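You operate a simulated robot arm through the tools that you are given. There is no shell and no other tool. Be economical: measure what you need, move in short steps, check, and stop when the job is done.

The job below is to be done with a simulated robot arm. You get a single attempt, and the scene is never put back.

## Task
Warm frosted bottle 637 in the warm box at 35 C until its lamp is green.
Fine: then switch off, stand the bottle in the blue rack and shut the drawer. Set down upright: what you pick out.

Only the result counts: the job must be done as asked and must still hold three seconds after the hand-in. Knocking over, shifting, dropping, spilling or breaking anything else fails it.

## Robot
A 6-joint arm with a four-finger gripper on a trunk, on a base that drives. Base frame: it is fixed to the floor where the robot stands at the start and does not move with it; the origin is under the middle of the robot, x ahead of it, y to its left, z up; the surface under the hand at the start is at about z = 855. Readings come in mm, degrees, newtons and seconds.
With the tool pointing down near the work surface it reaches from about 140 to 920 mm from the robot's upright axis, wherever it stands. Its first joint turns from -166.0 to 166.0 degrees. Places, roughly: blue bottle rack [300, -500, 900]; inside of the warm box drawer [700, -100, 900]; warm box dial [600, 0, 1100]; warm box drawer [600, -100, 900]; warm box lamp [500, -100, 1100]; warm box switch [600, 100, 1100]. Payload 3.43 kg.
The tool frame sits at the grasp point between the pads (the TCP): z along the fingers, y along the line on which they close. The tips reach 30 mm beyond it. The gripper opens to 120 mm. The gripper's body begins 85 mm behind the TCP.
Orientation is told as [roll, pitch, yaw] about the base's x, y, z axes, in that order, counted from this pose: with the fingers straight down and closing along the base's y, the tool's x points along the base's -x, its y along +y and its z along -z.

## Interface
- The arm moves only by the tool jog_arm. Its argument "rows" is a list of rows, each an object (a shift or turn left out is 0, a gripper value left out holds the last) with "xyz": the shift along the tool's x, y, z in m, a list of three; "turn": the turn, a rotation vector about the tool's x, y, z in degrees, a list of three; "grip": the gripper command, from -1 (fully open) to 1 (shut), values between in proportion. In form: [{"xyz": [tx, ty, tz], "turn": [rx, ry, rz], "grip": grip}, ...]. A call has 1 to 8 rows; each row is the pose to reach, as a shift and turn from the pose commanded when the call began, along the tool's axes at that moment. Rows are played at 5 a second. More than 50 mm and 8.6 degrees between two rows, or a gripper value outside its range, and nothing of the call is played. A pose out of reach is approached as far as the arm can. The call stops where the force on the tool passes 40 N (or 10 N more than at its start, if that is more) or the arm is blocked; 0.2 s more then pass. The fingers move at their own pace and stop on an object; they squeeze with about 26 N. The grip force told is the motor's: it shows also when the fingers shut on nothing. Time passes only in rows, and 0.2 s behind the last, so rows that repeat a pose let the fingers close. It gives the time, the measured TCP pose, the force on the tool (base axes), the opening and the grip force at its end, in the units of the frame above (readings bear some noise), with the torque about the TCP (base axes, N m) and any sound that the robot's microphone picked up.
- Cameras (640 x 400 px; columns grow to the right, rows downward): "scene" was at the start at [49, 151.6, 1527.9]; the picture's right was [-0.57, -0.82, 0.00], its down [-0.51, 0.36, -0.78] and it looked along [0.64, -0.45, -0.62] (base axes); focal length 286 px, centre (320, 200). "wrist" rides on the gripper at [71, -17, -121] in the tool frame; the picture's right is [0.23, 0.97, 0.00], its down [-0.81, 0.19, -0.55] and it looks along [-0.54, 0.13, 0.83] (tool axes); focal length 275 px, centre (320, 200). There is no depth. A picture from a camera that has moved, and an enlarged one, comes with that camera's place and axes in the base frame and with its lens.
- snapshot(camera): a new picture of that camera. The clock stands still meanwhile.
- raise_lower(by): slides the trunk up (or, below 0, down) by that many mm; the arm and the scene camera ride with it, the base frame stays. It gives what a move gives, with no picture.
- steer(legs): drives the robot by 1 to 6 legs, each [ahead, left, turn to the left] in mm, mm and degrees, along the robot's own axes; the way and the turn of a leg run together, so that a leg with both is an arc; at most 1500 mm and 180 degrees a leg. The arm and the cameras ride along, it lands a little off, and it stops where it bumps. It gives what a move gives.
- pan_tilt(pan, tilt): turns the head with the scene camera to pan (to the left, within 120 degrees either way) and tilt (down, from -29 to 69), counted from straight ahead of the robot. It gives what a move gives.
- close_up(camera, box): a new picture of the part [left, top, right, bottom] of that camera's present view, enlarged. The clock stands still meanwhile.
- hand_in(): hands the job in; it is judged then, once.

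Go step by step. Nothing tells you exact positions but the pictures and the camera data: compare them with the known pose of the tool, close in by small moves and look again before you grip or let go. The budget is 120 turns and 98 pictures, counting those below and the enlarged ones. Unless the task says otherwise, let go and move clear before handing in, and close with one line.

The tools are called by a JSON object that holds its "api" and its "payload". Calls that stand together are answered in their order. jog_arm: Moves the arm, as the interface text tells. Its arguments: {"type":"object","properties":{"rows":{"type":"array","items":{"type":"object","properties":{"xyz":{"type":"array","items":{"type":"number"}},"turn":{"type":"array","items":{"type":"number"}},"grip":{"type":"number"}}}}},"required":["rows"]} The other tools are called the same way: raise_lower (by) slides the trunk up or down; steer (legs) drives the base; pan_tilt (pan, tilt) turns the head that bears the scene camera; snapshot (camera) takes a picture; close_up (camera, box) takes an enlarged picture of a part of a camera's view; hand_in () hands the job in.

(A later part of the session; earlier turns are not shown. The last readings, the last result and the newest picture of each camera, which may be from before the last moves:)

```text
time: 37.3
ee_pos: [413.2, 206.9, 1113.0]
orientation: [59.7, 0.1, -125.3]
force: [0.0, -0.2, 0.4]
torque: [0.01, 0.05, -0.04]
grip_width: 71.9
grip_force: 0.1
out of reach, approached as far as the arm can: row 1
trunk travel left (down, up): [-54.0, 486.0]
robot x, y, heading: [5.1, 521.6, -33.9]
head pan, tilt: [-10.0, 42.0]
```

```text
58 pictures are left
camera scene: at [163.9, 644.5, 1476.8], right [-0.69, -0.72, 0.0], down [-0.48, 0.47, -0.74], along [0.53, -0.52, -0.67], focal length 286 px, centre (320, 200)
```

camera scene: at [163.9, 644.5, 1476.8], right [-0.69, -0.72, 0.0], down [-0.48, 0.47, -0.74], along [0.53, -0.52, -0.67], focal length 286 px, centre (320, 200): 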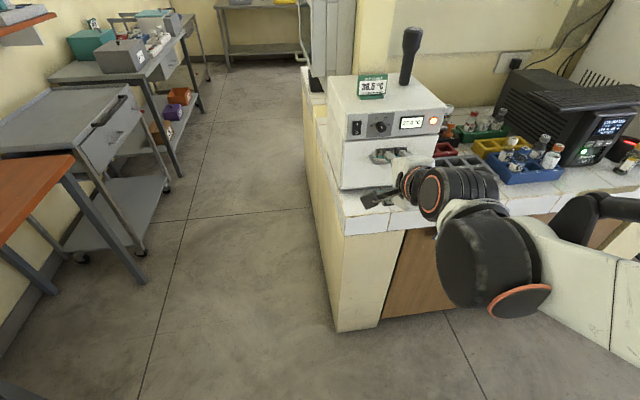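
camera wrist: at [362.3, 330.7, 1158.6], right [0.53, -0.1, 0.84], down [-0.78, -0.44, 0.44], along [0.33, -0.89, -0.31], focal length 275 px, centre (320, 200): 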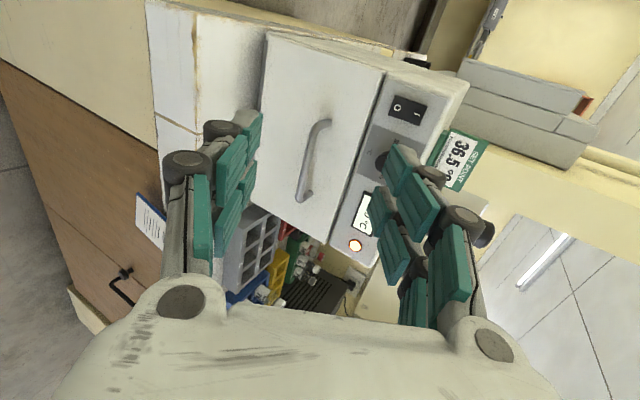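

I move to a pre-grasp about 70 mm short of the handle along the tool axis.

{"api": "jog_arm", "payload": {"rows": [{"xyz": [-0.026, 0, 0.02], "grip": 0.4}, {"xyz": [-0.052, 0, 0.04]}, {"xyz": [-0.078, 0.001, 0.07]}, {"xyz": [-0.104, 0.002, 0.1]}, {"xyz": [-0.104, 0.003, 0.14]}, {"xyz": [-0.104, 0.003, 0.18]}]}}

{"api": "snapshot", "payload": {"camera": "wrist"}}

{"api": "close_up", "payload": {"camera": "scene", "box": [320, 100, 460, 200]}}

```text
time: 38.7
ee_pos: [480.2, 32.1, 1024.9]
orientation: [59.9, 0.1, -125.3]
force: [-0.5, 0.8, 0.2]
torque: [0.0, 0.0, 0.02]
grip_width: 36.0
grip_force: 0.1
trunk travel left (down, up): [-54.0, 486.0]
robot x, y, heading: [11.4, 527.8, -34.1]
head pan, tilt: [-10.0, 42.0]
```

```text
57 pictures are left
camera wrist: at [429.3, 156.1, 1071.4], right [0.53, -0.09, 0.84], down [-0.78, -0.44, 0.44], along [0.33, -0.89, -0.31], focal length 275 px, centre (320, 200)
```

wrist: 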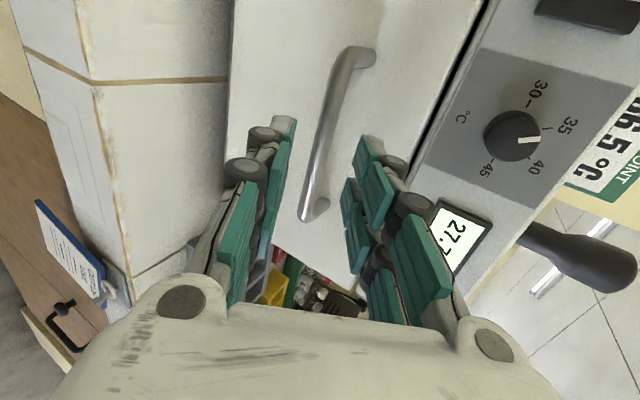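

```text
4.00 times, centred on (390, 150) of scene
camera zoom: at [163.9, 644.5, 1476.7], right [-0.69, -0.72, 0.0], down [-0.48, 0.47, -0.74], along [0.53, -0.52, -0.67], focal length 1143 px, centre (40, 400)
```

zoom: 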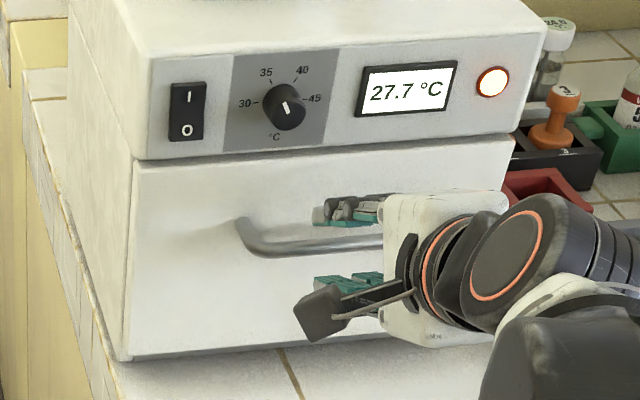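

The bar lies on the tool axis, about 71 mm ahead. I advance 54 mm and close on it.

{"api": "jog_arm", "payload": {"rows": [{"xyz": [0, 0, 0.02], "grip": 0.5}, {"xyz": [0, 0, 0.04]}, {"xyz": [0, 0, 0.049]}, {"xyz": [0, 0, 0.055]}, {"xyz": [0, 0, 0.055], "grip": 1}, {"xyz": [0, 0, 0.055], "grip": 1}]}}

{"api": "snapshot", "payload": {"camera": "wrist"}}

```text
time: 40.1
ee_pos: [521.0, 3.0, 997.4]
orientation: [59.9, 0.0, -125.4]
force: [0.7, -1.2, 8.4]
torque: [-0.37, 0.31, 0.65]
grip_width: 10.3
grip_force: 42.6
trunk travel left (down, up): [-54.0, 486.0]
robot x, y, heading: [6.1, 526.2, -34.2]
head pan, tilt: [-10.0, 42.0]
```

```text
55 pictures are left
camera wrist: at [469.2, 127.3, 1043.5], right [0.53, -0.09, 0.84], down [-0.78, -0.44, 0.44], along [0.33, -0.89, -0.31], focal length 275 px, centre (320, 200)
```

wrist: 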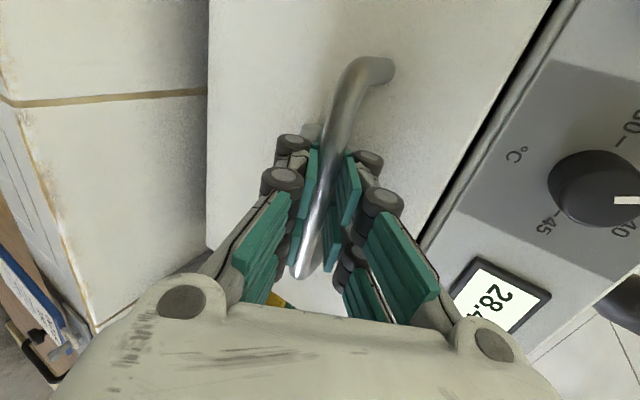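

Gripped (10 mm bar). I pull straight out.

{"api": "jog_arm", "payload": {"rows": [{"xyz": [0, -0.0125, -0.02165]}, {"xyz": [0, -0.025, -0.0433]}, {"xyz": [0, -0.0375, -0.065]}, {"xyz": [0, -0.05, -0.0866]}, {"xyz": [0, -0.0625, -0.1083]}, {"xyz": [0, -0.075, -0.13]}, {"xyz": [0, -0.0875, -0.1516]}, {"xyz": [0, -0.1, -0.1732]}]}}

{"api": "snapshot", "payload": {"camera": "scene"}}

```text
time: 41.9
ee_pos: [358.1, 120.3, 997.9]
orientation: [59.7, 0.0, -125.3]
force: [1.7, 2.2, -7.1]
torque: [-0.3, 0.17, 0.62]
grip_width: 10.1
grip_force: 42.8
trunk travel left (down, up): [-54.0, 486.0]
robot x, y, heading: [10.6, 526.2, -33.9]
head pan, tilt: [-10.0, 42.0]
```

```text
54 pictures are left
camera scene: at [164.3, 644.4, 1476.5], right [-0.69, -0.72, 0.0], down [-0.48, 0.47, -0.74], along [0.53, -0.52, -0.67], focal length 286 px, centre (320, 200)
```

scene: 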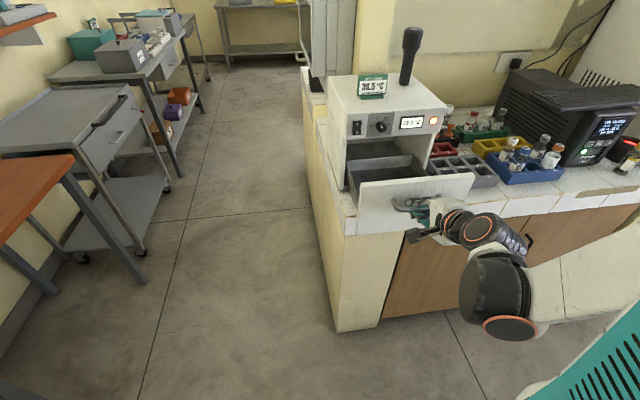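

The drawer is open about 200 mm. I release the handle, back off and look inside.

{"api": "jog_arm", "payload": {"rows": [{"grip": 0.5}, {"grip": 0.4}, {"xyz": [0, 0, -0.03]}, {"xyz": [0, 0, -0.06]}, {"xyz": [0, 0.02, -0.1]}]}}

{"api": "close_up", "payload": {"camera": "scene", "box": [310, 80, 490, 240]}}

```text
time: 43.0
ee_pos: [344.0, 87.2, 1035.0]
orientation: [59.3, 0.3, -124.6]
force: [-1.0, -0.3, 0.9]
torque: [0.05, 0.0, 0.08]
grip_width: 39.6
grip_force: 1.5
trunk travel left (down, up): [-54.0, 486.0]
robot x, y, heading: [9.4, 523.9, -34.2]
head pan, tilt: [-10.0, 42.0]
stopped in row 5: the force on the tool passed its limit at 106 N (the readings are from after the stop); the commanded pose is now the measured one
```

```text
2.50 times, centred on (400, 160) of scene
camera zoom: at [163.5, 647.7, 1475.5], right [-0.67, -0.74, 0.0], down [-0.51, 0.46, -0.73], along [0.54, -0.49, -0.68], focal length 714 px, centre (120, 300)
```

zoom: 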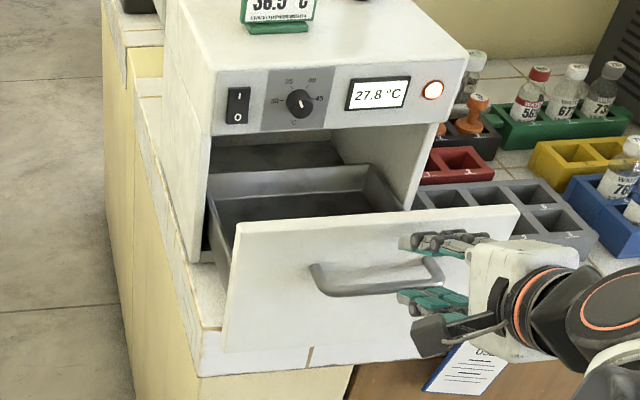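

The arm met something while backing (106 N). I look at the whole scene before moving on.

{"api": "snapshot", "payload": {"camera": "scene"}}

{"api": "snapshot", "payload": {"camera": "wrist"}}

```text
52 pictures are left
camera scene: at [163.5, 647.7, 1475.5], right [-0.67, -0.74, 0.0], down [-0.51, 0.46, -0.73], along [0.54, -0.49, -0.68], focal length 286 px, centre (320, 200)
```

scene: 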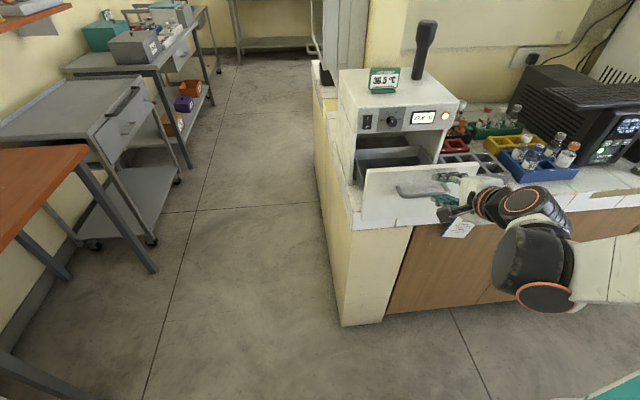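

```text
51 pictures are left
camera wrist: at [291.0, 209.3, 1081.9], right [0.54, -0.1, 0.84], down [-0.77, -0.46, 0.44], along [0.34, -0.89, -0.32], focal length 275 px, centre (320, 200)
```

wrist: 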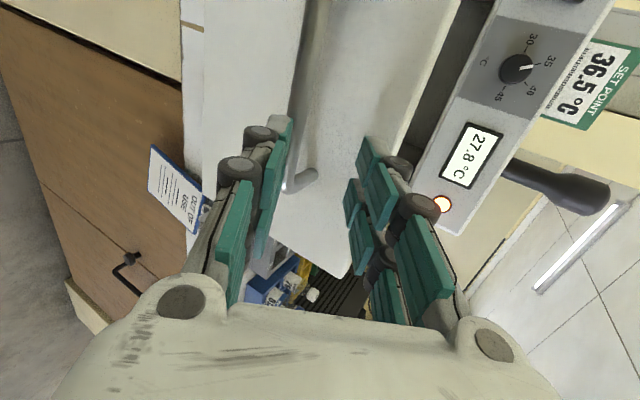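

The hand is now just above the handle, everything else in place. I raise the trunk straight up to free the arm.

{"api": "raise_lower", "payload": {"by": 250}}

{"api": "snapshot", "payload": {"camera": "scene"}}

```text
time: 45.5
ee_pos: [343.7, 88.1, 1282.8]
orientation: [59.1, 0.4, -124.6]
force: [-0.3, -0.4, 0.2]
torque: [-0.01, 0.01, -0.01]
grip_width: 35.9
grip_force: 0.0
trunk travel left (down, up): [-304.0, 236.0]
robot x, y, heading: [10.0, 528.5, -33.8]
head pan, tilt: [-10.0, 42.0]
```

```text
50 pictures are left
camera scene: at [165.3, 648.0, 1724.9], right [-0.66, -0.75, 0.0], down [-0.51, 0.46, -0.73], along [0.54, -0.48, -0.68], focal length 286 px, centre (320, 200)
```

scene: 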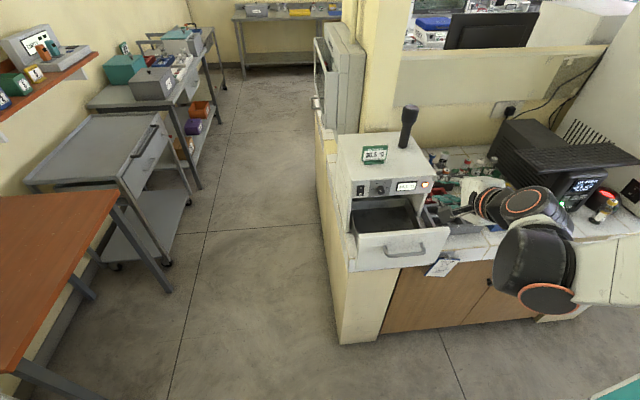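

The drawer is nicely open and empty. Now I turn the tool straight down again and drive right along the counter toward the blue rack.

{"api": "jog_arm", "payload": {"rows": [{"turn": [8.2, 0, 0], "grip": -1}, {"turn": [16.4, 0, 0]}, {"turn": [24.6, 0, 0]}, {"turn": [32.8, 0, 0]}, {"turn": [41, 0, 0]}, {"turn": [49.2, 0, 0]}, {"turn": [55, 0, 0]}, {"turn": [59.2, 0, 0]}]}}

{"api": "jog_arm", "payload": {"rows": [{"turn": [0, 0, -8.5]}, {"turn": [0, 0, -17]}, {"turn": [0, 0, -25.5]}, {"turn": [0, 0, -34]}, {"turn": [0, 0, -42.5]}, {"turn": [0, 0, -51]}, {"turn": [0, 0, -59.5]}, {"turn": [0, 0, -68]}]}}

{"api": "jog_arm", "payload": {"rows": [{"turn": [0, 0, -8]}, {"turn": [0, 0, -16]}, {"turn": [0, 0, -22.4]}]}}

{"api": "steer", "payload": {"legs": [[100, -500, 0]]}}

{"api": "snapshot", "payload": {"camera": "scene"}}

{"api": "snapshot", "payload": {"camera": "wrist"}}

```text
time: 47.4
ee_pos: [345.9, 88.4, 1283.6]
orientation: [-0.3, 0.3, -124.5]
force: [0.7, -1.0, 0.4]
torque: [0.01, -0.01, 0.0]
grip_width: 119.9
grip_force: 0.0
trunk travel left (down, up): [-304.0, 236.0]
robot x, y, heading: [11.9, 526.7, -33.7]
head pan, tilt: [-10.0, 42.0]
```

```text
time: 49.1
ee_pos: [343.6, 88.9, 1283.9]
orientation: [0.3, 0.3, -56.4]
force: [-0.1, 1.0, -0.1]
torque: [0.03, 0.0, 0.02]
grip_width: 120.1
grip_force: 0.2
trunk travel left (down, up): [-304.0, 236.0]
robot x, y, heading: [9.3, 522.5, -33.7]
head pan, tilt: [-10.0, 42.0]
```

```text
time: 50.0
ee_pos: [344.4, 87.4, 1283.2]
orientation: [0.4, 0.0, -34.1]
force: [-0.3, -0.6, 0.5]
torque: [0.0, -0.02, 0.03]
grip_width: 119.7
grip_force: 0.1
trunk travel left (down, up): [-304.0, 236.0]
robot x, y, heading: [6.4, 527.6, -34.0]
head pan, tilt: [-10.0, 42.0]
```

```text
time: 53.0
ee_pos: [132.7, -388.0, 1283.9]
orientation: [0.3, 0.2, -35.1]
force: [-0.4, -0.8, -1.8]
torque: [0.01, 0.0, -0.01]
grip_width: 119.9
grip_force: 0.0
trunk travel left (down, up): [-304.0, 236.0]
robot x, y, heading: [-193.1, 53.2, -34.8]
head pan, tilt: [-10.0, 42.0]
```

```text
49 pictures are left
camera scene: at [-37.7, 170.6, 1726.9], right [-0.71, -0.71, 0.0], down [-0.47, 0.47, -0.74], along [0.53, -0.52, -0.67], focal length 286 px, centre (320, 200)
```

scene: 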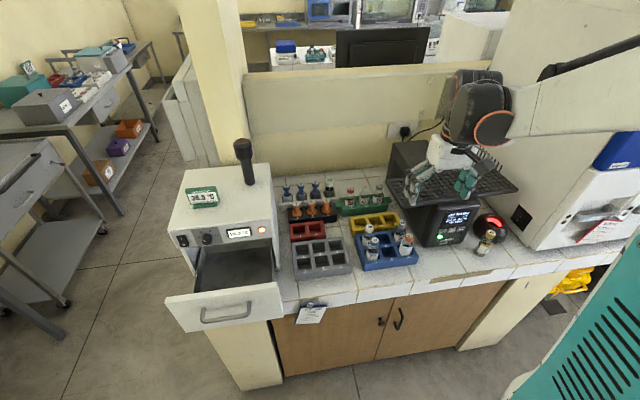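

```text
48 pictures are left
camera wrist: at [64.1, -361.2, 1403.5], right [0.37, 0.93, 0.01], down [0.77, -0.31, 0.55], along [0.52, -0.2, -0.83], focal length 275 px, centre (320, 200)
```

wrist: 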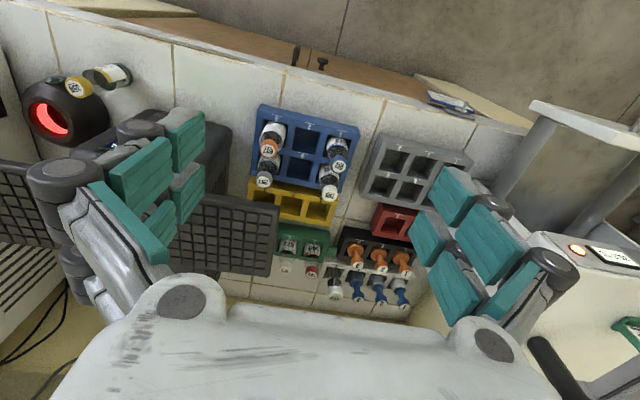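

Bottle 637 is at F≈459, L≈-298.5; a tray of the black device overhangs behind it (F≥501, z≈1070), so I lean the tool 12° back. I move above the bottle.

{"api": "jog_arm", "payload": {"rows": [{"xyz": [-0.02, -0.01, 0.03], "turn": [0, -2, 0], "grip": -0.3}, {"xyz": [-0.04, -0.02, 0.06], "turn": [0, -4, 0]}, {"xyz": [-0.06, -0.03, 0.09], "turn": [0, -6, 0]}, {"xyz": [-0.08, -0.04, 0.12], "turn": [0, -8, 0]}, {"xyz": [-0.1, -0.05, 0.155], "turn": [0, -10, 0]}, {"xyz": [-0.119, -0.056, 0.19], "turn": [0, -12, 0]}]}}

{"api": "snapshot", "payload": {"camera": "wrist"}}

{"api": "snapshot", "payload": {"camera": "scene"}}

```text
time: 54.4
ee_pos: [198.7, -500.9, 1091.0]
orientation: [0.3, -11.9, -35.1]
force: [0.3, -0.1, -0.4]
torque: [0.0, 0.01, -0.03]
grip_width: 78.0
grip_force: 0.1
trunk travel left (down, up): [-304.0, 236.0]
robot x, y, heading: [-193.1, 55.4, -34.9]
head pan, tilt: [-10.0, 42.0]
```

```text
47 pictures are left
camera wrist: at [111.0, -461.2, 1194.6], right [0.38, 0.93, -0.04], down [0.66, -0.24, 0.71], along [0.65, -0.29, -0.7], focal length 275 px, centre (320, 200)
```

wrist: 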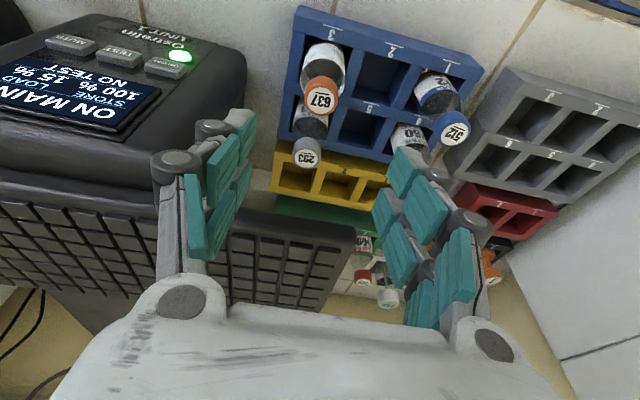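

```text
46 pictures are left
camera scene: at [-36.6, 170.2, 1726.7], right [-0.71, -0.71, 0.0], down [-0.47, 0.47, -0.74], along [0.53, -0.52, -0.67], focal length 286 px, centre (320, 200)
```

scene: 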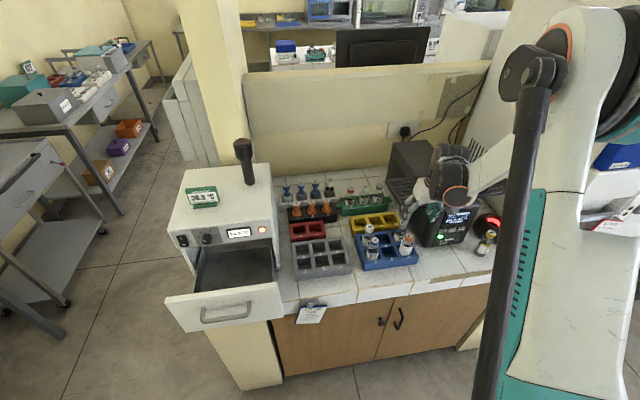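

{"api": "close_up", "payload": {"camera": "wrist", "box": [250, 0, 410, 180]}}

{"api": "close_up", "payload": {"camera": "scene", "box": [340, 200, 450, 280]}}

```text
2.22 times, centred on (330, 90) of wrist
camera zoom: at [111.0, -461.2, 1194.6], right [0.38, 0.93, -0.04], down [0.66, -0.24, 0.71], along [0.65, -0.29, -0.7], focal length 612 px, centre (298, 444)
```

zoom: 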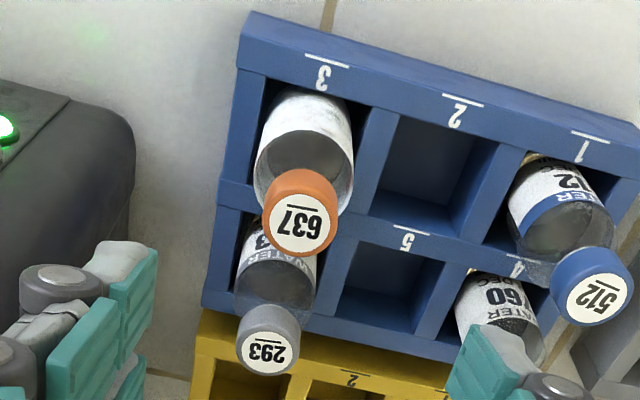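

```text
5.00 times, centred on (395, 240) of scene
camera zoom: at [-36.6, 170.2, 1726.7], right [-0.71, -0.71, 0.0], down [-0.47, 0.47, -0.74], along [0.53, -0.52, -0.67], focal length 1429 px, centre (-55, 0)
```

zoom: 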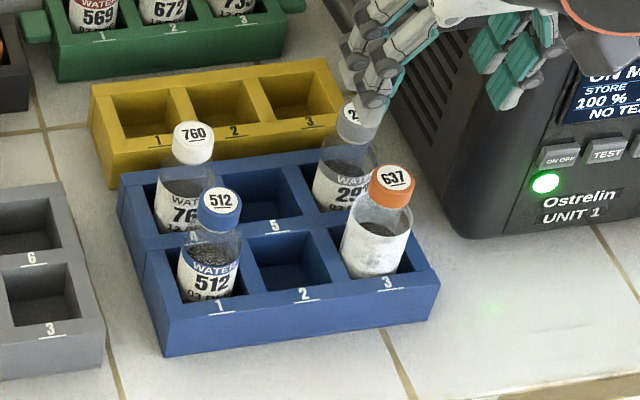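

Body ≈50 mm wide, rack rim ≈904. I descend with the pads toward TCP z≈960 and check centring before going further.

{"api": "jog_arm", "payload": {"rows": [{"xyz": [0.004, -0.001, 0.03]}, {"xyz": [0.009, -0.002, 0.06]}, {"xyz": [0.014, -0.0023, 0.09]}, {"xyz": [0.018, -0.0023, 0.112]}, {"xyz": [0.0215, -0.0023, 0.128]}]}}

{"api": "snapshot", "payload": {"camera": "wrist"}}

{"api": "close_up", "payload": {"camera": "scene", "box": [340, 190, 470, 280]}}

```text
time: 55.5
ee_pos: [202.6, -506.4, 961.8]
orientation: [0.2, -11.8, -35.2]
force: [0.2, 0.8, 0.9]
torque: [0.01, 0.02, 0.05]
grip_width: 77.7
grip_force: 0.0
trunk travel left (down, up): [-304.0, 236.0]
robot x, y, heading: [-194.9, 55.3, -35.1]
head pan, tilt: [-10.0, 42.0]
```

```text
43 pictures are left
camera wrist: at [114.2, -465.0, 1065.2], right [0.38, 0.93, -0.04], down [0.66, -0.24, 0.71], along [0.65, -0.29, -0.7], focal length 275 px, centre (320, 200)
```

wrist: 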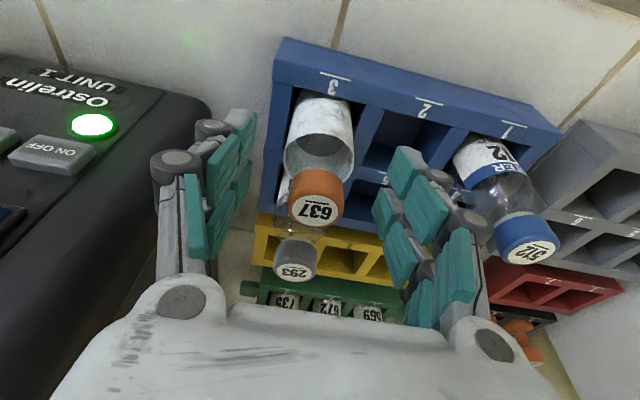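

```text
4.44 times, centred on (405, 235) of scene
camera zoom: at [-37.3, 171.2, 1726.8], right [-0.71, -0.71, 0.0], down [-0.47, 0.47, -0.74], along [0.53, -0.52, -0.67], focal length 1270 px, centre (-58, 44)
```

zoom: 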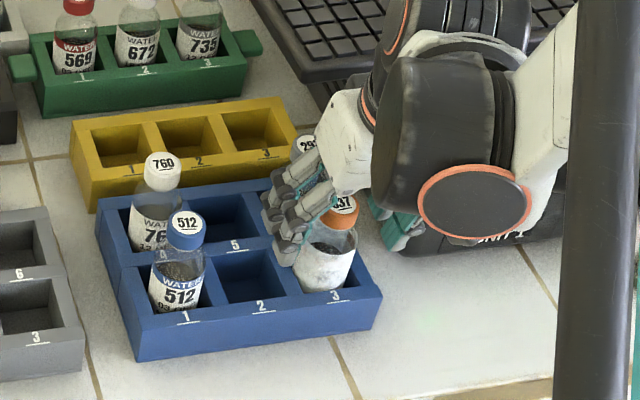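

Centred. I go 17 mm lower and close on the bottle.

{"api": "jog_arm", "payload": {"rows": [{"xyz": [0.0018, -0.001, 0.009]}, {"xyz": [0.0035, -0.001, 0.0165]}, {"xyz": [0.0035, -0.001, 0.0165], "grip": 0}, {"xyz": [0.0035, -0.001, 0.0165], "grip": 0.4}, {"xyz": [0.0035, -0.001, 0.0165], "grip": 0.4}]}}

{"api": "snapshot", "payload": {"camera": "wrist"}}

```text
time: 56.8
ee_pos: [202.1, -506.5, 945.4]
orientation: [0.3, -11.9, -35.2]
force: [-0.5, 0.7, 0.3]
torque: [0.05, 0.05, 0.0]
grip_width: 37.5
grip_force: 26.3
trunk travel left (down, up): [-304.0, 236.0]
robot x, y, heading: [-196.7, 55.4, -34.9]
head pan, tilt: [-10.0, 42.0]
```

```text
41 pictures are left
camera wrist: at [114.0, -465.7, 1048.9], right [0.38, 0.93, -0.04], down [0.66, -0.24, 0.71], along [0.65, -0.29, -0.7], focal length 275 px, centre (320, 200)
```

wrist: 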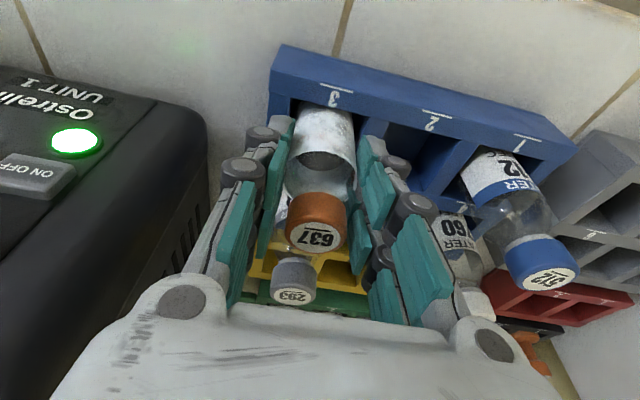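

Gripped at 37.5 mm with full squeeze. I lift straight up, drifting slightly toward the robot.

{"api": "jog_arm", "payload": {"rows": [{"grip": 1}, {"xyz": [-0.0042, 0, -0.0196]}, {"xyz": [-0.0083, 0, -0.039]}, {"xyz": [-0.015, 0, -0.069]}, {"xyz": [-0.018, 0, -0.1]}, {"xyz": [-0.016, 0, -0.14]}, {"xyz": [-0.012, 0, -0.18]}, {"xyz": [-0.012, 0, -0.22]}]}}

{"api": "snapshot", "payload": {"camera": "wrist"}}

{"api": "snapshot", "payload": {"camera": "scene"}}

```text
time: 58.5
ee_pos: [172.3, -485.6, 1165.7]
orientation: [0.3, -12.1, -35.1]
force: [0.1, -0.8, -0.3]
torque: [0.0, 0.01, 0.0]
grip_width: 37.6
grip_force: 26.0
trunk travel left (down, up): [-304.0, 236.0]
robot x, y, heading: [-193.5, 56.3, -35.4]
head pan, tilt: [-10.0, 42.0]
```

```text
40 pictures are left
camera wrist: at [84.2, -445.2, 1268.5], right [0.38, 0.93, -0.04], down [0.66, -0.24, 0.71], along [0.65, -0.29, -0.7], focal length 275 px, centre (320, 200)
```

wrist: 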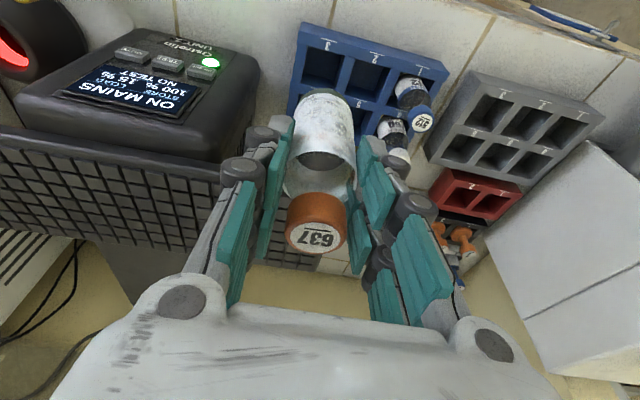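

```text
39 pictures are left
camera scene: at [-38.0, 172.2, 1726.8], right [-0.71, -0.71, 0.0], down [-0.47, 0.47, -0.74], along [0.53, -0.53, -0.67], focal length 286 px, centre (320, 200)
```

scene: 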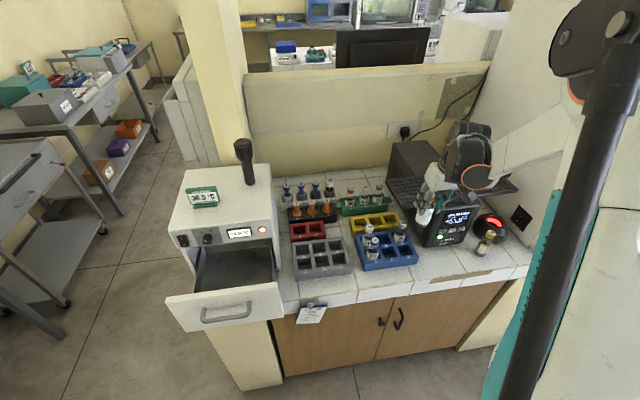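

The bottle is held upright. I back 60 mm and drive left so it hangs over the open drawer.

{"api": "steer", "payload": {"legs": [[-60, 0, 0], [0, 600, 0]]}}

{"api": "snapshot", "payload": {"camera": "wrist"}}

{"api": "snapshot", "payload": {"camera": "scene"}}

```text
time: 62.5
ee_pos: [469.8, 42.6, 1164.8]
orientation: [0.4, -11.9, -35.3]
force: [-0.3, 0.3, -0.9]
torque: [0.0, -0.01, 0.0]
grip_width: 37.6
grip_force: 26.0
trunk travel left (down, up): [-304.0, 236.0]
robot x, y, heading: [104.4, 582.7, -35.0]
head pan, tilt: [-10.0, 42.0]
```

```text
38 pictures are left
camera wrist: at [381.3, 82.8, 1267.8], right [0.38, 0.93, -0.04], down [0.66, -0.24, 0.71], along [0.65, -0.3, -0.7], focal length 275 px, centre (320, 200)
```

wrist: 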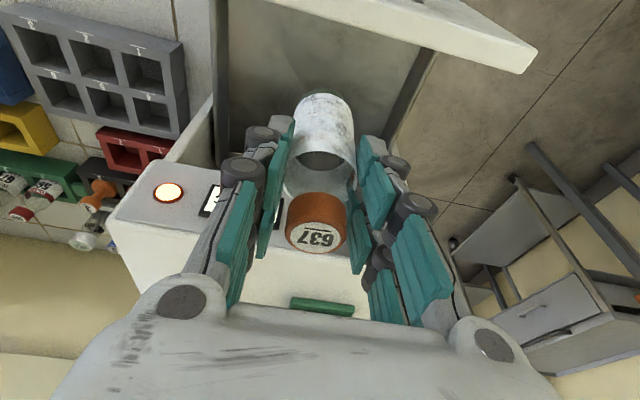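

```text
37 pictures are left
camera scene: at [260.3, 700.3, 1726.7], right [-0.71, -0.71, 0.0], down [-0.47, 0.47, -0.74], along [0.53, -0.53, -0.67], focal length 286 px, centre (320, 200)
```

scene: 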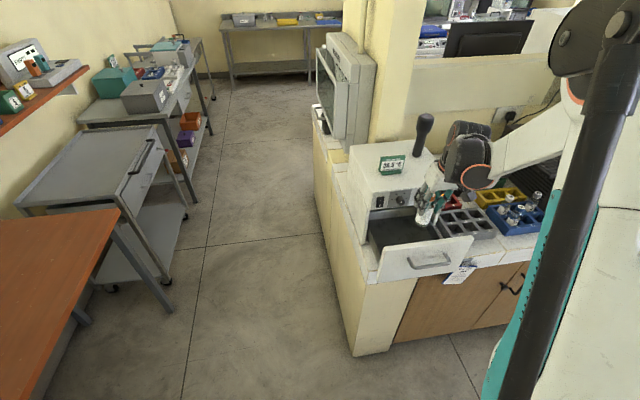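

{"api": "close_up", "payload": {"camera": "scene", "box": [340, 150, 490, 290]}}

```text
2.86 times, centred on (415, 220) of scene
camera zoom: at [260.3, 700.3, 1726.7], right [-0.71, -0.71, 0.0], down [-0.47, 0.47, -0.74], along [0.53, -0.53, -0.67], focal length 817 px, centre (49, 143)
```

zoom: 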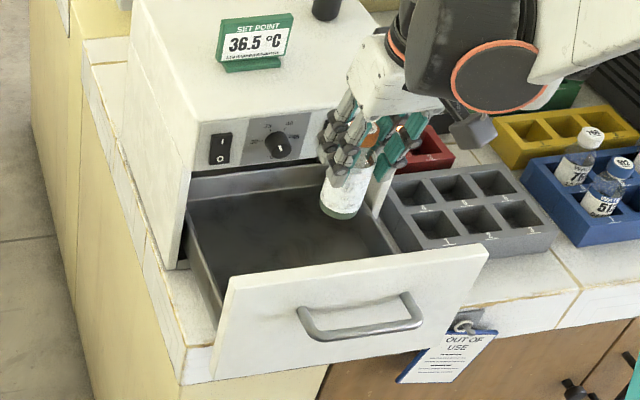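

The drawer slid back a little (open ≈170 mm), still fine. I move the bottle forward to F≈415 and lower it in, stopping short of the floor.

{"api": "jog_arm", "payload": {"rows": [{"xyz": [-0.027, 0, 0.006]}, {"xyz": [-0.0538, 0, 0.0114]}, {"xyz": [-0.0455, 0, 0.0505]}, {"xyz": [-0.037, 0, 0.09]}, {"xyz": [-0.029, 0, 0.129]}, {"xyz": [-0.0205, 0, 0.168]}, {"xyz": [-0.0164, 0, 0.1875]}]}}

{"api": "snapshot", "payload": {"camera": "wrist"}}

{"api": "close_up", "payload": {"camera": "scene", "box": [340, 150, 490, 290]}}

```text
time: 64.1
ee_pos: [512.1, 12.4, 986.0]
orientation: [0.3, -12.1, -35.2]
force: [-1.5, -0.2, 24.4]
torque: [0.0, 0.14, 0.05]
grip_width: 38.0
grip_force: 26.5
trunk travel left (down, up): [-304.0, 236.0]
robot x, y, heading: [101.3, 584.3, -35.0]
head pan, tilt: [-10.0, 42.0]
```

```text
35 pictures are left
camera wrist: at [424.1, 52.7, 1088.8], right [0.38, 0.93, -0.04], down [0.66, -0.24, 0.71], along [0.65, -0.3, -0.7], focal length 275 px, centre (320, 200)
```

wrist: 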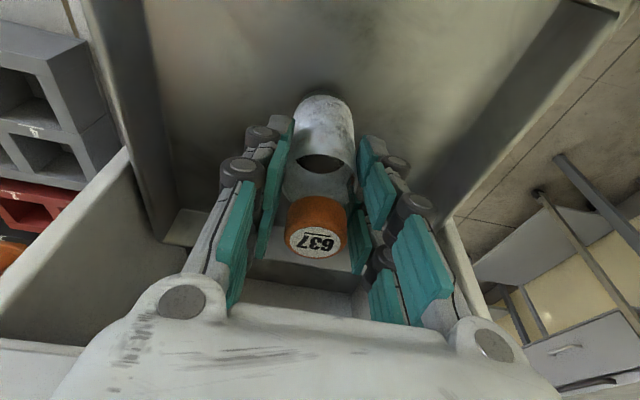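

```text
2.86 times, centred on (415, 220) of scene
camera zoom: at [258.0, 702.0, 1727.3], right [-0.71, -0.71, 0.0], down [-0.47, 0.47, -0.74], along [0.53, -0.53, -0.67], focal length 817 px, centre (49, 143)
```

zoom: 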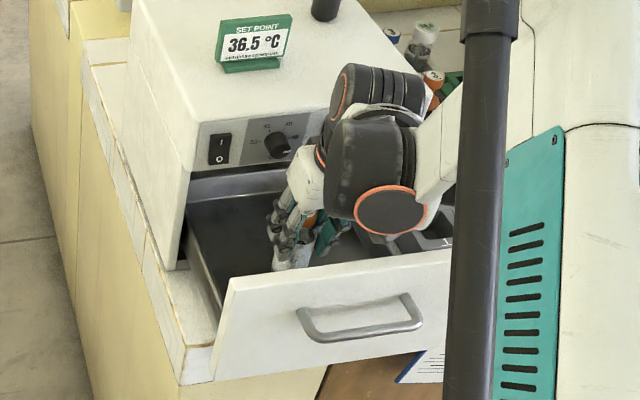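

The bottle touches the drawer floor (24 N). I ease up 4 mm and open.

{"api": "jog_arm", "payload": {"rows": [{"xyz": [-0.0008, 0, -0.0038]}, {"xyz": [-0.0008, 0, -0.0038], "grip": 0.3}, {"xyz": [-0.0008, 0, -0.0038], "grip": 0.1}, {"xyz": [-0.0008, 0, -0.0038], "grip": 0}]}}

{"api": "snapshot", "payload": {"camera": "wrist"}}

```text
time: 65.1
ee_pos: [513.4, 11.1, 988.7]
orientation: [0.3, -11.9, -35.3]
force: [1.1, 0.4, 0.2]
torque: [0.02, -0.01, 0.0]
grip_width: 59.4
grip_force: 0.1
trunk travel left (down, up): [-304.0, 236.0]
robot x, y, heading: [101.6, 585.7, -35.0]
head pan, tilt: [-10.0, 42.0]
```

```text
33 pictures are left
camera wrist: at [426.0, 50.9, 1091.0], right [0.38, 0.93, -0.04], down [0.66, -0.24, 0.71], along [0.65, -0.3, -0.7], focal length 275 px, centre (320, 200)
```

wrist: 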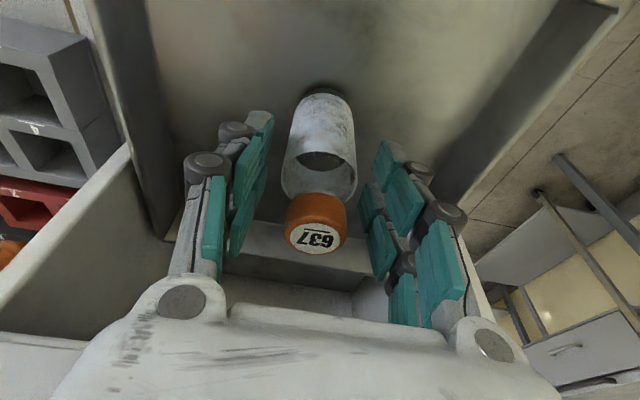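

The bottle stands free. I rise clear and back the robot 110 mm; then check the display.

{"api": "jog_arm", "payload": {"rows": [{"xyz": [-0.0083, 0, -0.039]}, {"xyz": [-0.0166, 0, -0.078]}, {"xyz": [-0.025, 0, -0.117]}, {"xyz": [-0.0333, 0, -0.156]}, {"xyz": [-0.0416, 0, -0.1956]}]}}

{"api": "steer", "payload": {"legs": [[-110, 0, 0]]}}

{"api": "close_up", "payload": {"camera": "scene", "box": [340, 120, 490, 270]}}

```text
time: 66.0
ee_pos: [511.1, 13.4, 1100.4]
orientation: [0.3, -11.1, -35.2]
force: [-11.9, 7.9, 4.0]
torque: [0.21, -0.03, 0.56]
grip_width: 60.3
grip_force: 0.1
trunk travel left (down, up): [-304.0, 236.0]
robot x, y, heading: [101.4, 583.1, -35.0]
head pan, tilt: [-10.0, 42.0]
stopped in row 4: the force on the tool passed its limit at 59 N (the readings are from after the stop); the commanded pose is now the measured one
```

```text
time: 67.1
ee_pos: [419.4, 77.5, 1101.7]
orientation: [0.3, -11.3, -35.1]
force: [-1.1, -0.4, 0.3]
torque: [-0.04, -0.04, 0.02]
grip_width: 60.2
grip_force: 0.0
trunk travel left (down, up): [-304.0, 236.0]
robot x, y, heading: [12.3, 642.3, -35.0]
head pan, tilt: [-10.0, 42.0]
```

```text
2.67 times, centred on (415, 195) of scene
camera zoom: at [167.9, 764.5, 1726.9], right [-0.71, -0.71, 0.0], down [-0.47, 0.47, -0.74], along [0.53, -0.53, -0.67], focal length 762 px, centre (67, 213)
```

zoom: 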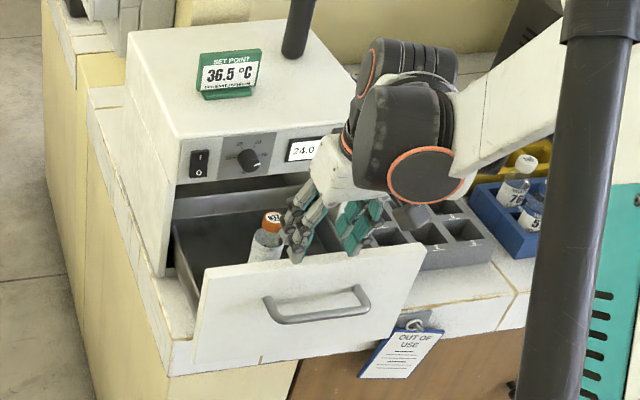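

A wrist joint brushed the panel while rising, but bottle, sign and box stand as before; with the drawer open the box cools (24.0), so it must be shut. I rise and turn the hand to the handle pose.

{"api": "raise_lower", "payload": {"by": 70}}

{"api": "jog_arm", "payload": {"rows": [{"turn": [0, 6, 0]}, {"turn": [0, 11.5, 0]}]}}

{"api": "jog_arm", "payload": {"rows": [{"turn": [0, 0, 8.5], "grip": 0.4}, {"turn": [0, 0, 17]}, {"turn": [0, 0, 25.5]}, {"turn": [0, 0, 34]}, {"turn": [0, 0, 42.5]}, {"turn": [0, 0, 51]}, {"turn": [0, 0, 59.5]}, {"turn": [0, 0, 68]}]}}

{"api": "jog_arm", "payload": {"rows": [{"turn": [0, 0, 8]}, {"turn": [0, 0, 16]}, {"turn": [0, 0, 22]}]}}

{"api": "jog_arm", "payload": {"rows": [{"xyz": [0, -0.01, 0], "turn": [-7.5, 0, 0]}, {"xyz": [0, -0.02, 0], "turn": [-15, 0, 0]}, {"xyz": [0, -0.03, 0], "turn": [-22.5, 0, 0]}, {"xyz": [0, -0.04, 0], "turn": [-30, 0, 0]}, {"xyz": [0, -0.05, 0], "turn": [-37.5, 0, 0]}, {"xyz": [0, -0.06, 0], "turn": [-45, 0, 0]}, {"xyz": [0, -0.07, 0], "turn": [-52.5, 0, 0]}, {"xyz": [0, -0.08, 0], "turn": [-60, 0, 0]}]}}

{"api": "snapshot", "payload": {"camera": "scene"}}

{"api": "snapshot", "payload": {"camera": "wrist"}}

```text
time: 68.2
ee_pos: [420.8, 75.0, 1170.1]
orientation: [0.3, -11.3, -35.1]
force: [-0.7, 0.9, 0.2]
torque: [0.01, -0.01, -0.05]
grip_width: 60.2
grip_force: 0.0
trunk travel left (down, up): [-374.0, 166.0]
robot x, y, heading: [12.1, 649.2, -35.2]
head pan, tilt: [-10.0, 42.0]
```

```text
time: 68.8
ee_pos: [420.7, 75.5, 1170.5]
orientation: [0.3, 0.4, -35.0]
force: [-0.6, -0.5, -0.1]
torque: [0.04, 0.02, -0.03]
grip_width: 60.1
grip_force: 0.0
trunk travel left (down, up): [-374.0, 166.0]
robot x, y, heading: [13.9, 649.6, -35.0]
head pan, tilt: [-10.0, 42.0]
```

```text
time: 70.6
ee_pos: [420.8, 76.4, 1170.6]
orientation: [0.0, 0.3, -103.2]
force: [-0.1, -0.2, 0.2]
torque: [0.01, 0.04, -0.04]
grip_width: 36.2
grip_force: 0.1
trunk travel left (down, up): [-374.0, 166.0]
robot x, y, heading: [10.0, 648.3, -34.9]
head pan, tilt: [-10.0, 42.0]
```

```text
time: 71.4
ee_pos: [420.9, 77.0, 1172.0]
orientation: [-0.1, 0.2, -125.2]
force: [-0.4, 0.8, 0.1]
torque: [-0.03, 0.0, 0.0]
grip_width: 35.8
grip_force: 0.0
trunk travel left (down, up): [-374.0, 166.0]
robot x, y, heading: [7.5, 644.7, -35.0]
head pan, tilt: [-10.0, 42.0]
```

```text
time: 73.2
ee_pos: [366.3, 89.0, 1216.2]
orientation: [59.8, 0.3, -125.1]
force: [0.2, -0.2, -0.7]
torque: [-0.04, 0.02, 0.02]
grip_width: 36.2
grip_force: 0.1
out of reach, approached as far as the arm can: row 7, 8
trunk travel left (down, up): [-374.0, 166.0]
robot x, y, heading: [13.9, 649.3, -34.9]
head pan, tilt: [-10.0, 42.0]
```

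```text
31 pictures are left
camera scene: at [169.0, 763.0, 1796.9], right [-0.71, -0.71, 0.0], down [-0.47, 0.47, -0.74], along [0.53, -0.53, -0.67], focal length 286 px, centre (320, 200)
```

scene: 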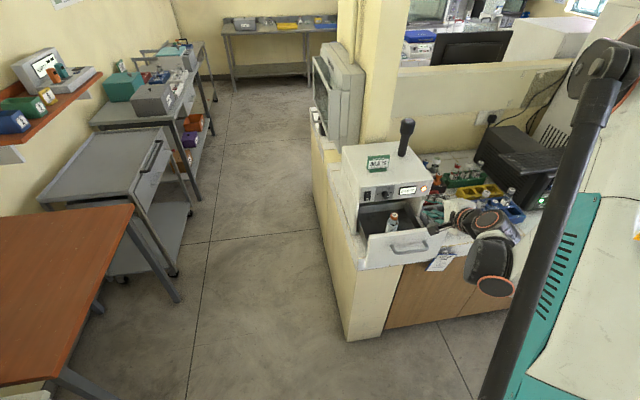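

```text
30 pictures are left
camera wrist: at [314.6, 211.9, 1261.7], right [0.53, -0.1, 0.84], down [-0.78, -0.45, 0.44], along [0.33, -0.89, -0.31], focal length 275 px, centre (320, 200)
```

wrist: 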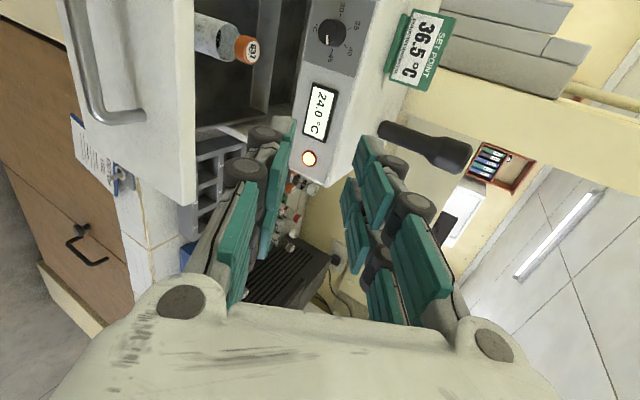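

{"api": "close_up", "payload": {"camera": "wrist", "box": [290, 0, 370, 80]}}

```text
5.00 times, centred on (330, 40) of wrist
camera zoom: at [314.6, 211.9, 1261.7], right [0.53, -0.1, 0.84], down [-0.78, -0.45, 0.44], along [0.33, -0.89, -0.31], focal length 1376 px, centre (270, 1000)
```

zoom: 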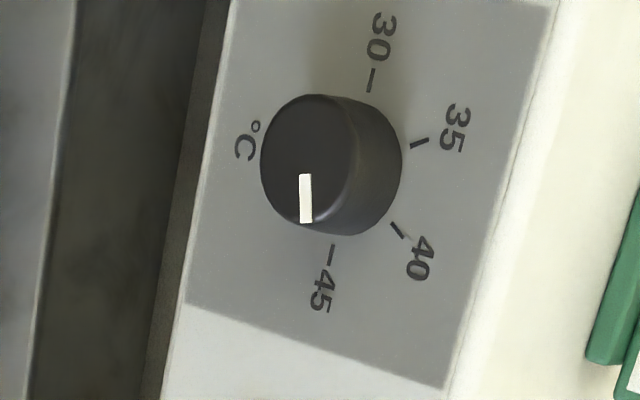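

The brush turned the dial to about 44; I must reset it to 35. First I shut the drawer (it would be in the way): fingers shut, trunk down 181 mm so the tips face the drawer front above the handle.

{"api": "jog_arm", "payload": {"rows": [{"grip": 1}, {"grip": 1}]}}

{"api": "raise_lower", "payload": {"by": -181}}

{"api": "snapshot", "payload": {"camera": "wrist"}}

```text
time: 73.8
ee_pos: [367.0, 88.9, 1214.6]
orientation: [59.6, 0.2, -125.2]
force: [0.2, -0.4, 0.3]
torque: [-0.01, -0.01, 0.06]
grip_width: 0.0
grip_force: 26.3
trunk travel left (down, up): [-374.0, 166.0]
robot x, y, heading: [12.8, 647.4, -35.1]
head pan, tilt: [-10.0, 42.0]
```

```text
time: 75.8
ee_pos: [367.0, 89.4, 1034.3]
orientation: [59.6, 0.3, -125.1]
force: [-0.6, 0.2, -0.4]
torque: [-0.01, -0.01, -0.01]
grip_width: 0.0
grip_force: 26.0
trunk travel left (down, up): [-193.0, 347.0]
robot x, y, heading: [15.7, 647.5, -34.8]
head pan, tilt: [-10.0, 42.0]
```

```text
28 pictures are left
camera wrist: at [315.0, 212.3, 1080.7], right [0.53, -0.1, 0.84], down [-0.78, -0.45, 0.44], along [0.33, -0.89, -0.31], focal length 275 px, centre (320, 200)
```

wrist: 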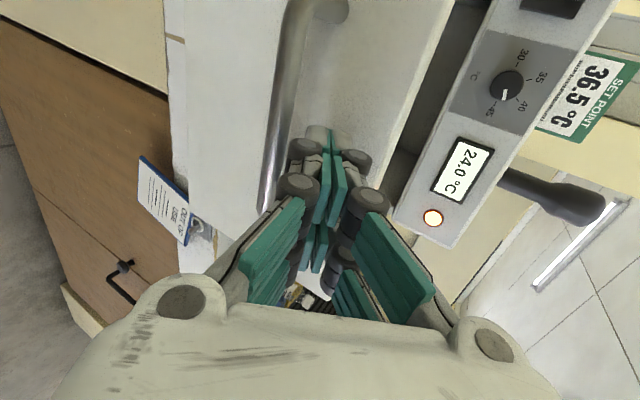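

Tips are above the handle bar, facing the drawer front. I push slowly.

{"api": "jog_arm", "payload": {"rows": [{"xyz": [0.01, 0.006, 0.0104]}, {"xyz": [0.02, 0.011, 0.019]}, {"xyz": [0.02, 0.0155, 0.0268]}, {"xyz": [0.02, 0.021, 0.0364]}, {"xyz": [0.02, 0.027, 0.0468]}, {"xyz": [0.02, 0.033, 0.0572]}, {"xyz": [0.02, 0.039, 0.0676]}, {"xyz": [0.02, 0.045, 0.078]}]}}

{"api": "jog_arm", "payload": {"rows": [{"xyz": [0, 0.006, 0.0104]}, {"xyz": [0, 0.012, 0.0208]}, {"xyz": [0, 0.018, 0.0312]}, {"xyz": [0, 0.024, 0.0416]}, {"xyz": [0, 0.03, 0.052]}, {"xyz": [0, 0.035, 0.0606]}]}}

{"api": "snapshot", "payload": {"camera": "wrist"}}

```text
time: 77.6
ee_pos: [451.4, 53.3, 1033.2]
orientation: [59.6, 0.3, -125.1]
force: [0.2, -0.6, -1.3]
torque: [-0.01, 0.0, -0.03]
grip_width: 0.1
grip_force: 25.7
trunk travel left (down, up): [-193.0, 347.0]
robot x, y, heading: [13.5, 646.4, -35.1]
head pan, tilt: [-10.0, 42.0]
```

```text
time: 79.0
ee_pos: [510.2, 13.7, 1032.4]
orientation: [59.7, 0.3, -125.1]
force: [0.7, 0.4, -0.2]
torque: [-0.01, 0.0, 0.01]
grip_width: 0.0
grip_force: 25.8
trunk travel left (down, up): [-193.0, 347.0]
robot x, y, heading: [12.9, 647.4, -35.1]
head pan, tilt: [-10.0, 42.0]
```

```text
27 pictures are left
camera wrist: at [458.4, 135.8, 1079.0], right [0.53, -0.1, 0.84], down [-0.78, -0.45, 0.44], along [0.33, -0.89, -0.31], focal length 275 px, centre (320, 200)
```

wrist: 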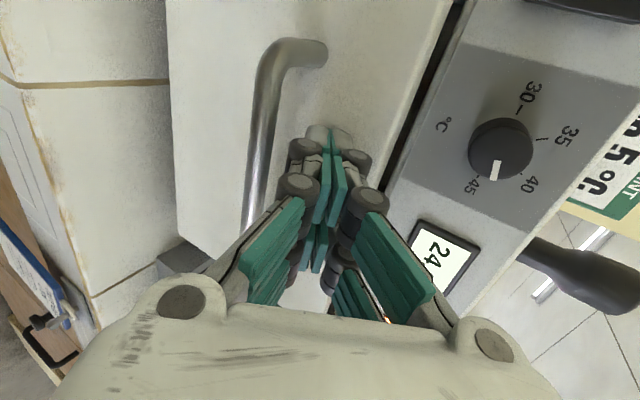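

Nearly shut. I push the remaining stretch gently.

{"api": "jog_arm", "payload": {"rows": [{"xyz": [0, 0.004, 0.0069]}, {"xyz": [0, 0.008, 0.0139]}, {"xyz": [0, 0.011, 0.019]}, {"xyz": [0, 0.0135, 0.0234]}, {"xyz": [0, 0.0155, 0.0268]}, {"xyz": [0, 0.0175, 0.0303]}]}}

{"api": "snapshot", "payload": {"camera": "wrist"}}

{"api": "close_up", "payload": {"camera": "scene", "box": [320, 130, 470, 280]}}

```text
time: 80.1
ee_pos: [527.2, 0.8, 1033.2]
orientation: [59.4, 0.3, -125.1]
force: [-12.5, 11.2, 4.3]
torque: [-0.03, -0.03, -0.2]
grip_width: 0.0
grip_force: 26.2
trunk travel left (down, up): [-193.0, 347.0]
robot x, y, heading: [13.4, 645.5, -35.2]
head pan, tilt: [-10.0, 42.0]
stopped in row 5: the force on the tool passed its limit at 47 N (the readings are from after the stop); the commanded pose is now the measured one
```

```text
26 pictures are left
camera wrist: at [475.5, 123.8, 1079.9], right [0.53, -0.1, 0.84], down [-0.78, -0.45, 0.44], along [0.33, -0.89, -0.32], focal length 275 px, centre (320, 200)
```

wrist: 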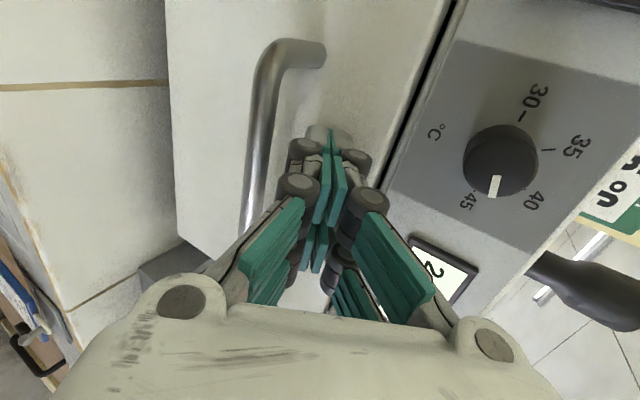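

```text
2.67 times, centred on (395, 205) of scene
camera zoom: at [167.3, 765.4, 1616.0], right [-0.71, -0.71, 0.0], down [-0.47, 0.47, -0.74], along [0.53, -0.53, -0.67], focal length 762 px, centre (120, 187)
```

zoom: 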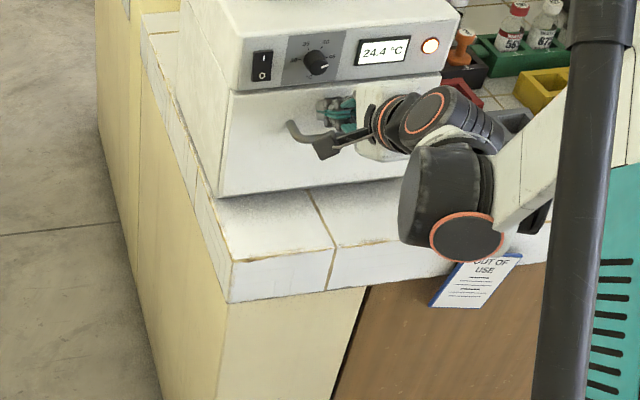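

The drawer is shut and it heats (24.4 °C). Quickly now the dial: back off, tilt to horizontal and line up with the knob.

{"api": "jog_arm", "payload": {"rows": [{"xyz": [0, -0.015, -0.026]}, {"xyz": [0, -0.03, -0.052]}, {"xyz": [0.013, -0.01, -0.063], "turn": [-7.5, 0, 0], "grip": 0}, {"xyz": [0.026, 0.01, -0.075], "turn": [-15, 0, 0]}, {"xyz": [0.039, 0.029, -0.086], "turn": [-22.5, 0, 0]}, {"xyz": [0.039, 0.029, -0.086], "turn": [-29.7, 0, 0]}]}}

{"api": "snapshot", "payload": {"camera": "wrist"}}

```text
time: 81.5
ee_pos: [503.8, 64.1, 1100.6]
orientation: [89.0, 0.3, -125.0]
force: [-0.1, 0.2, 0.6]
torque: [-0.03, -0.02, -0.01]
grip_width: 59.7
grip_force: 0.1
trunk travel left (down, up): [-193.0, 347.0]
robot x, y, heading: [11.1, 646.1, -35.1]
head pan, tilt: [-10.0, 42.0]
```

```text
24 pictures are left
camera wrist: at [444.9, 192.4, 1085.9], right [0.14, 0.17, 0.97], down [-0.92, -0.35, 0.2], along [0.37, -0.92, 0.11], focal length 275 px, centre (320, 200)
```

wrist: 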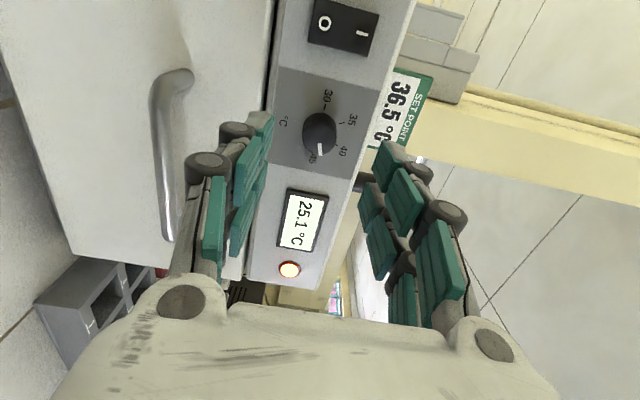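

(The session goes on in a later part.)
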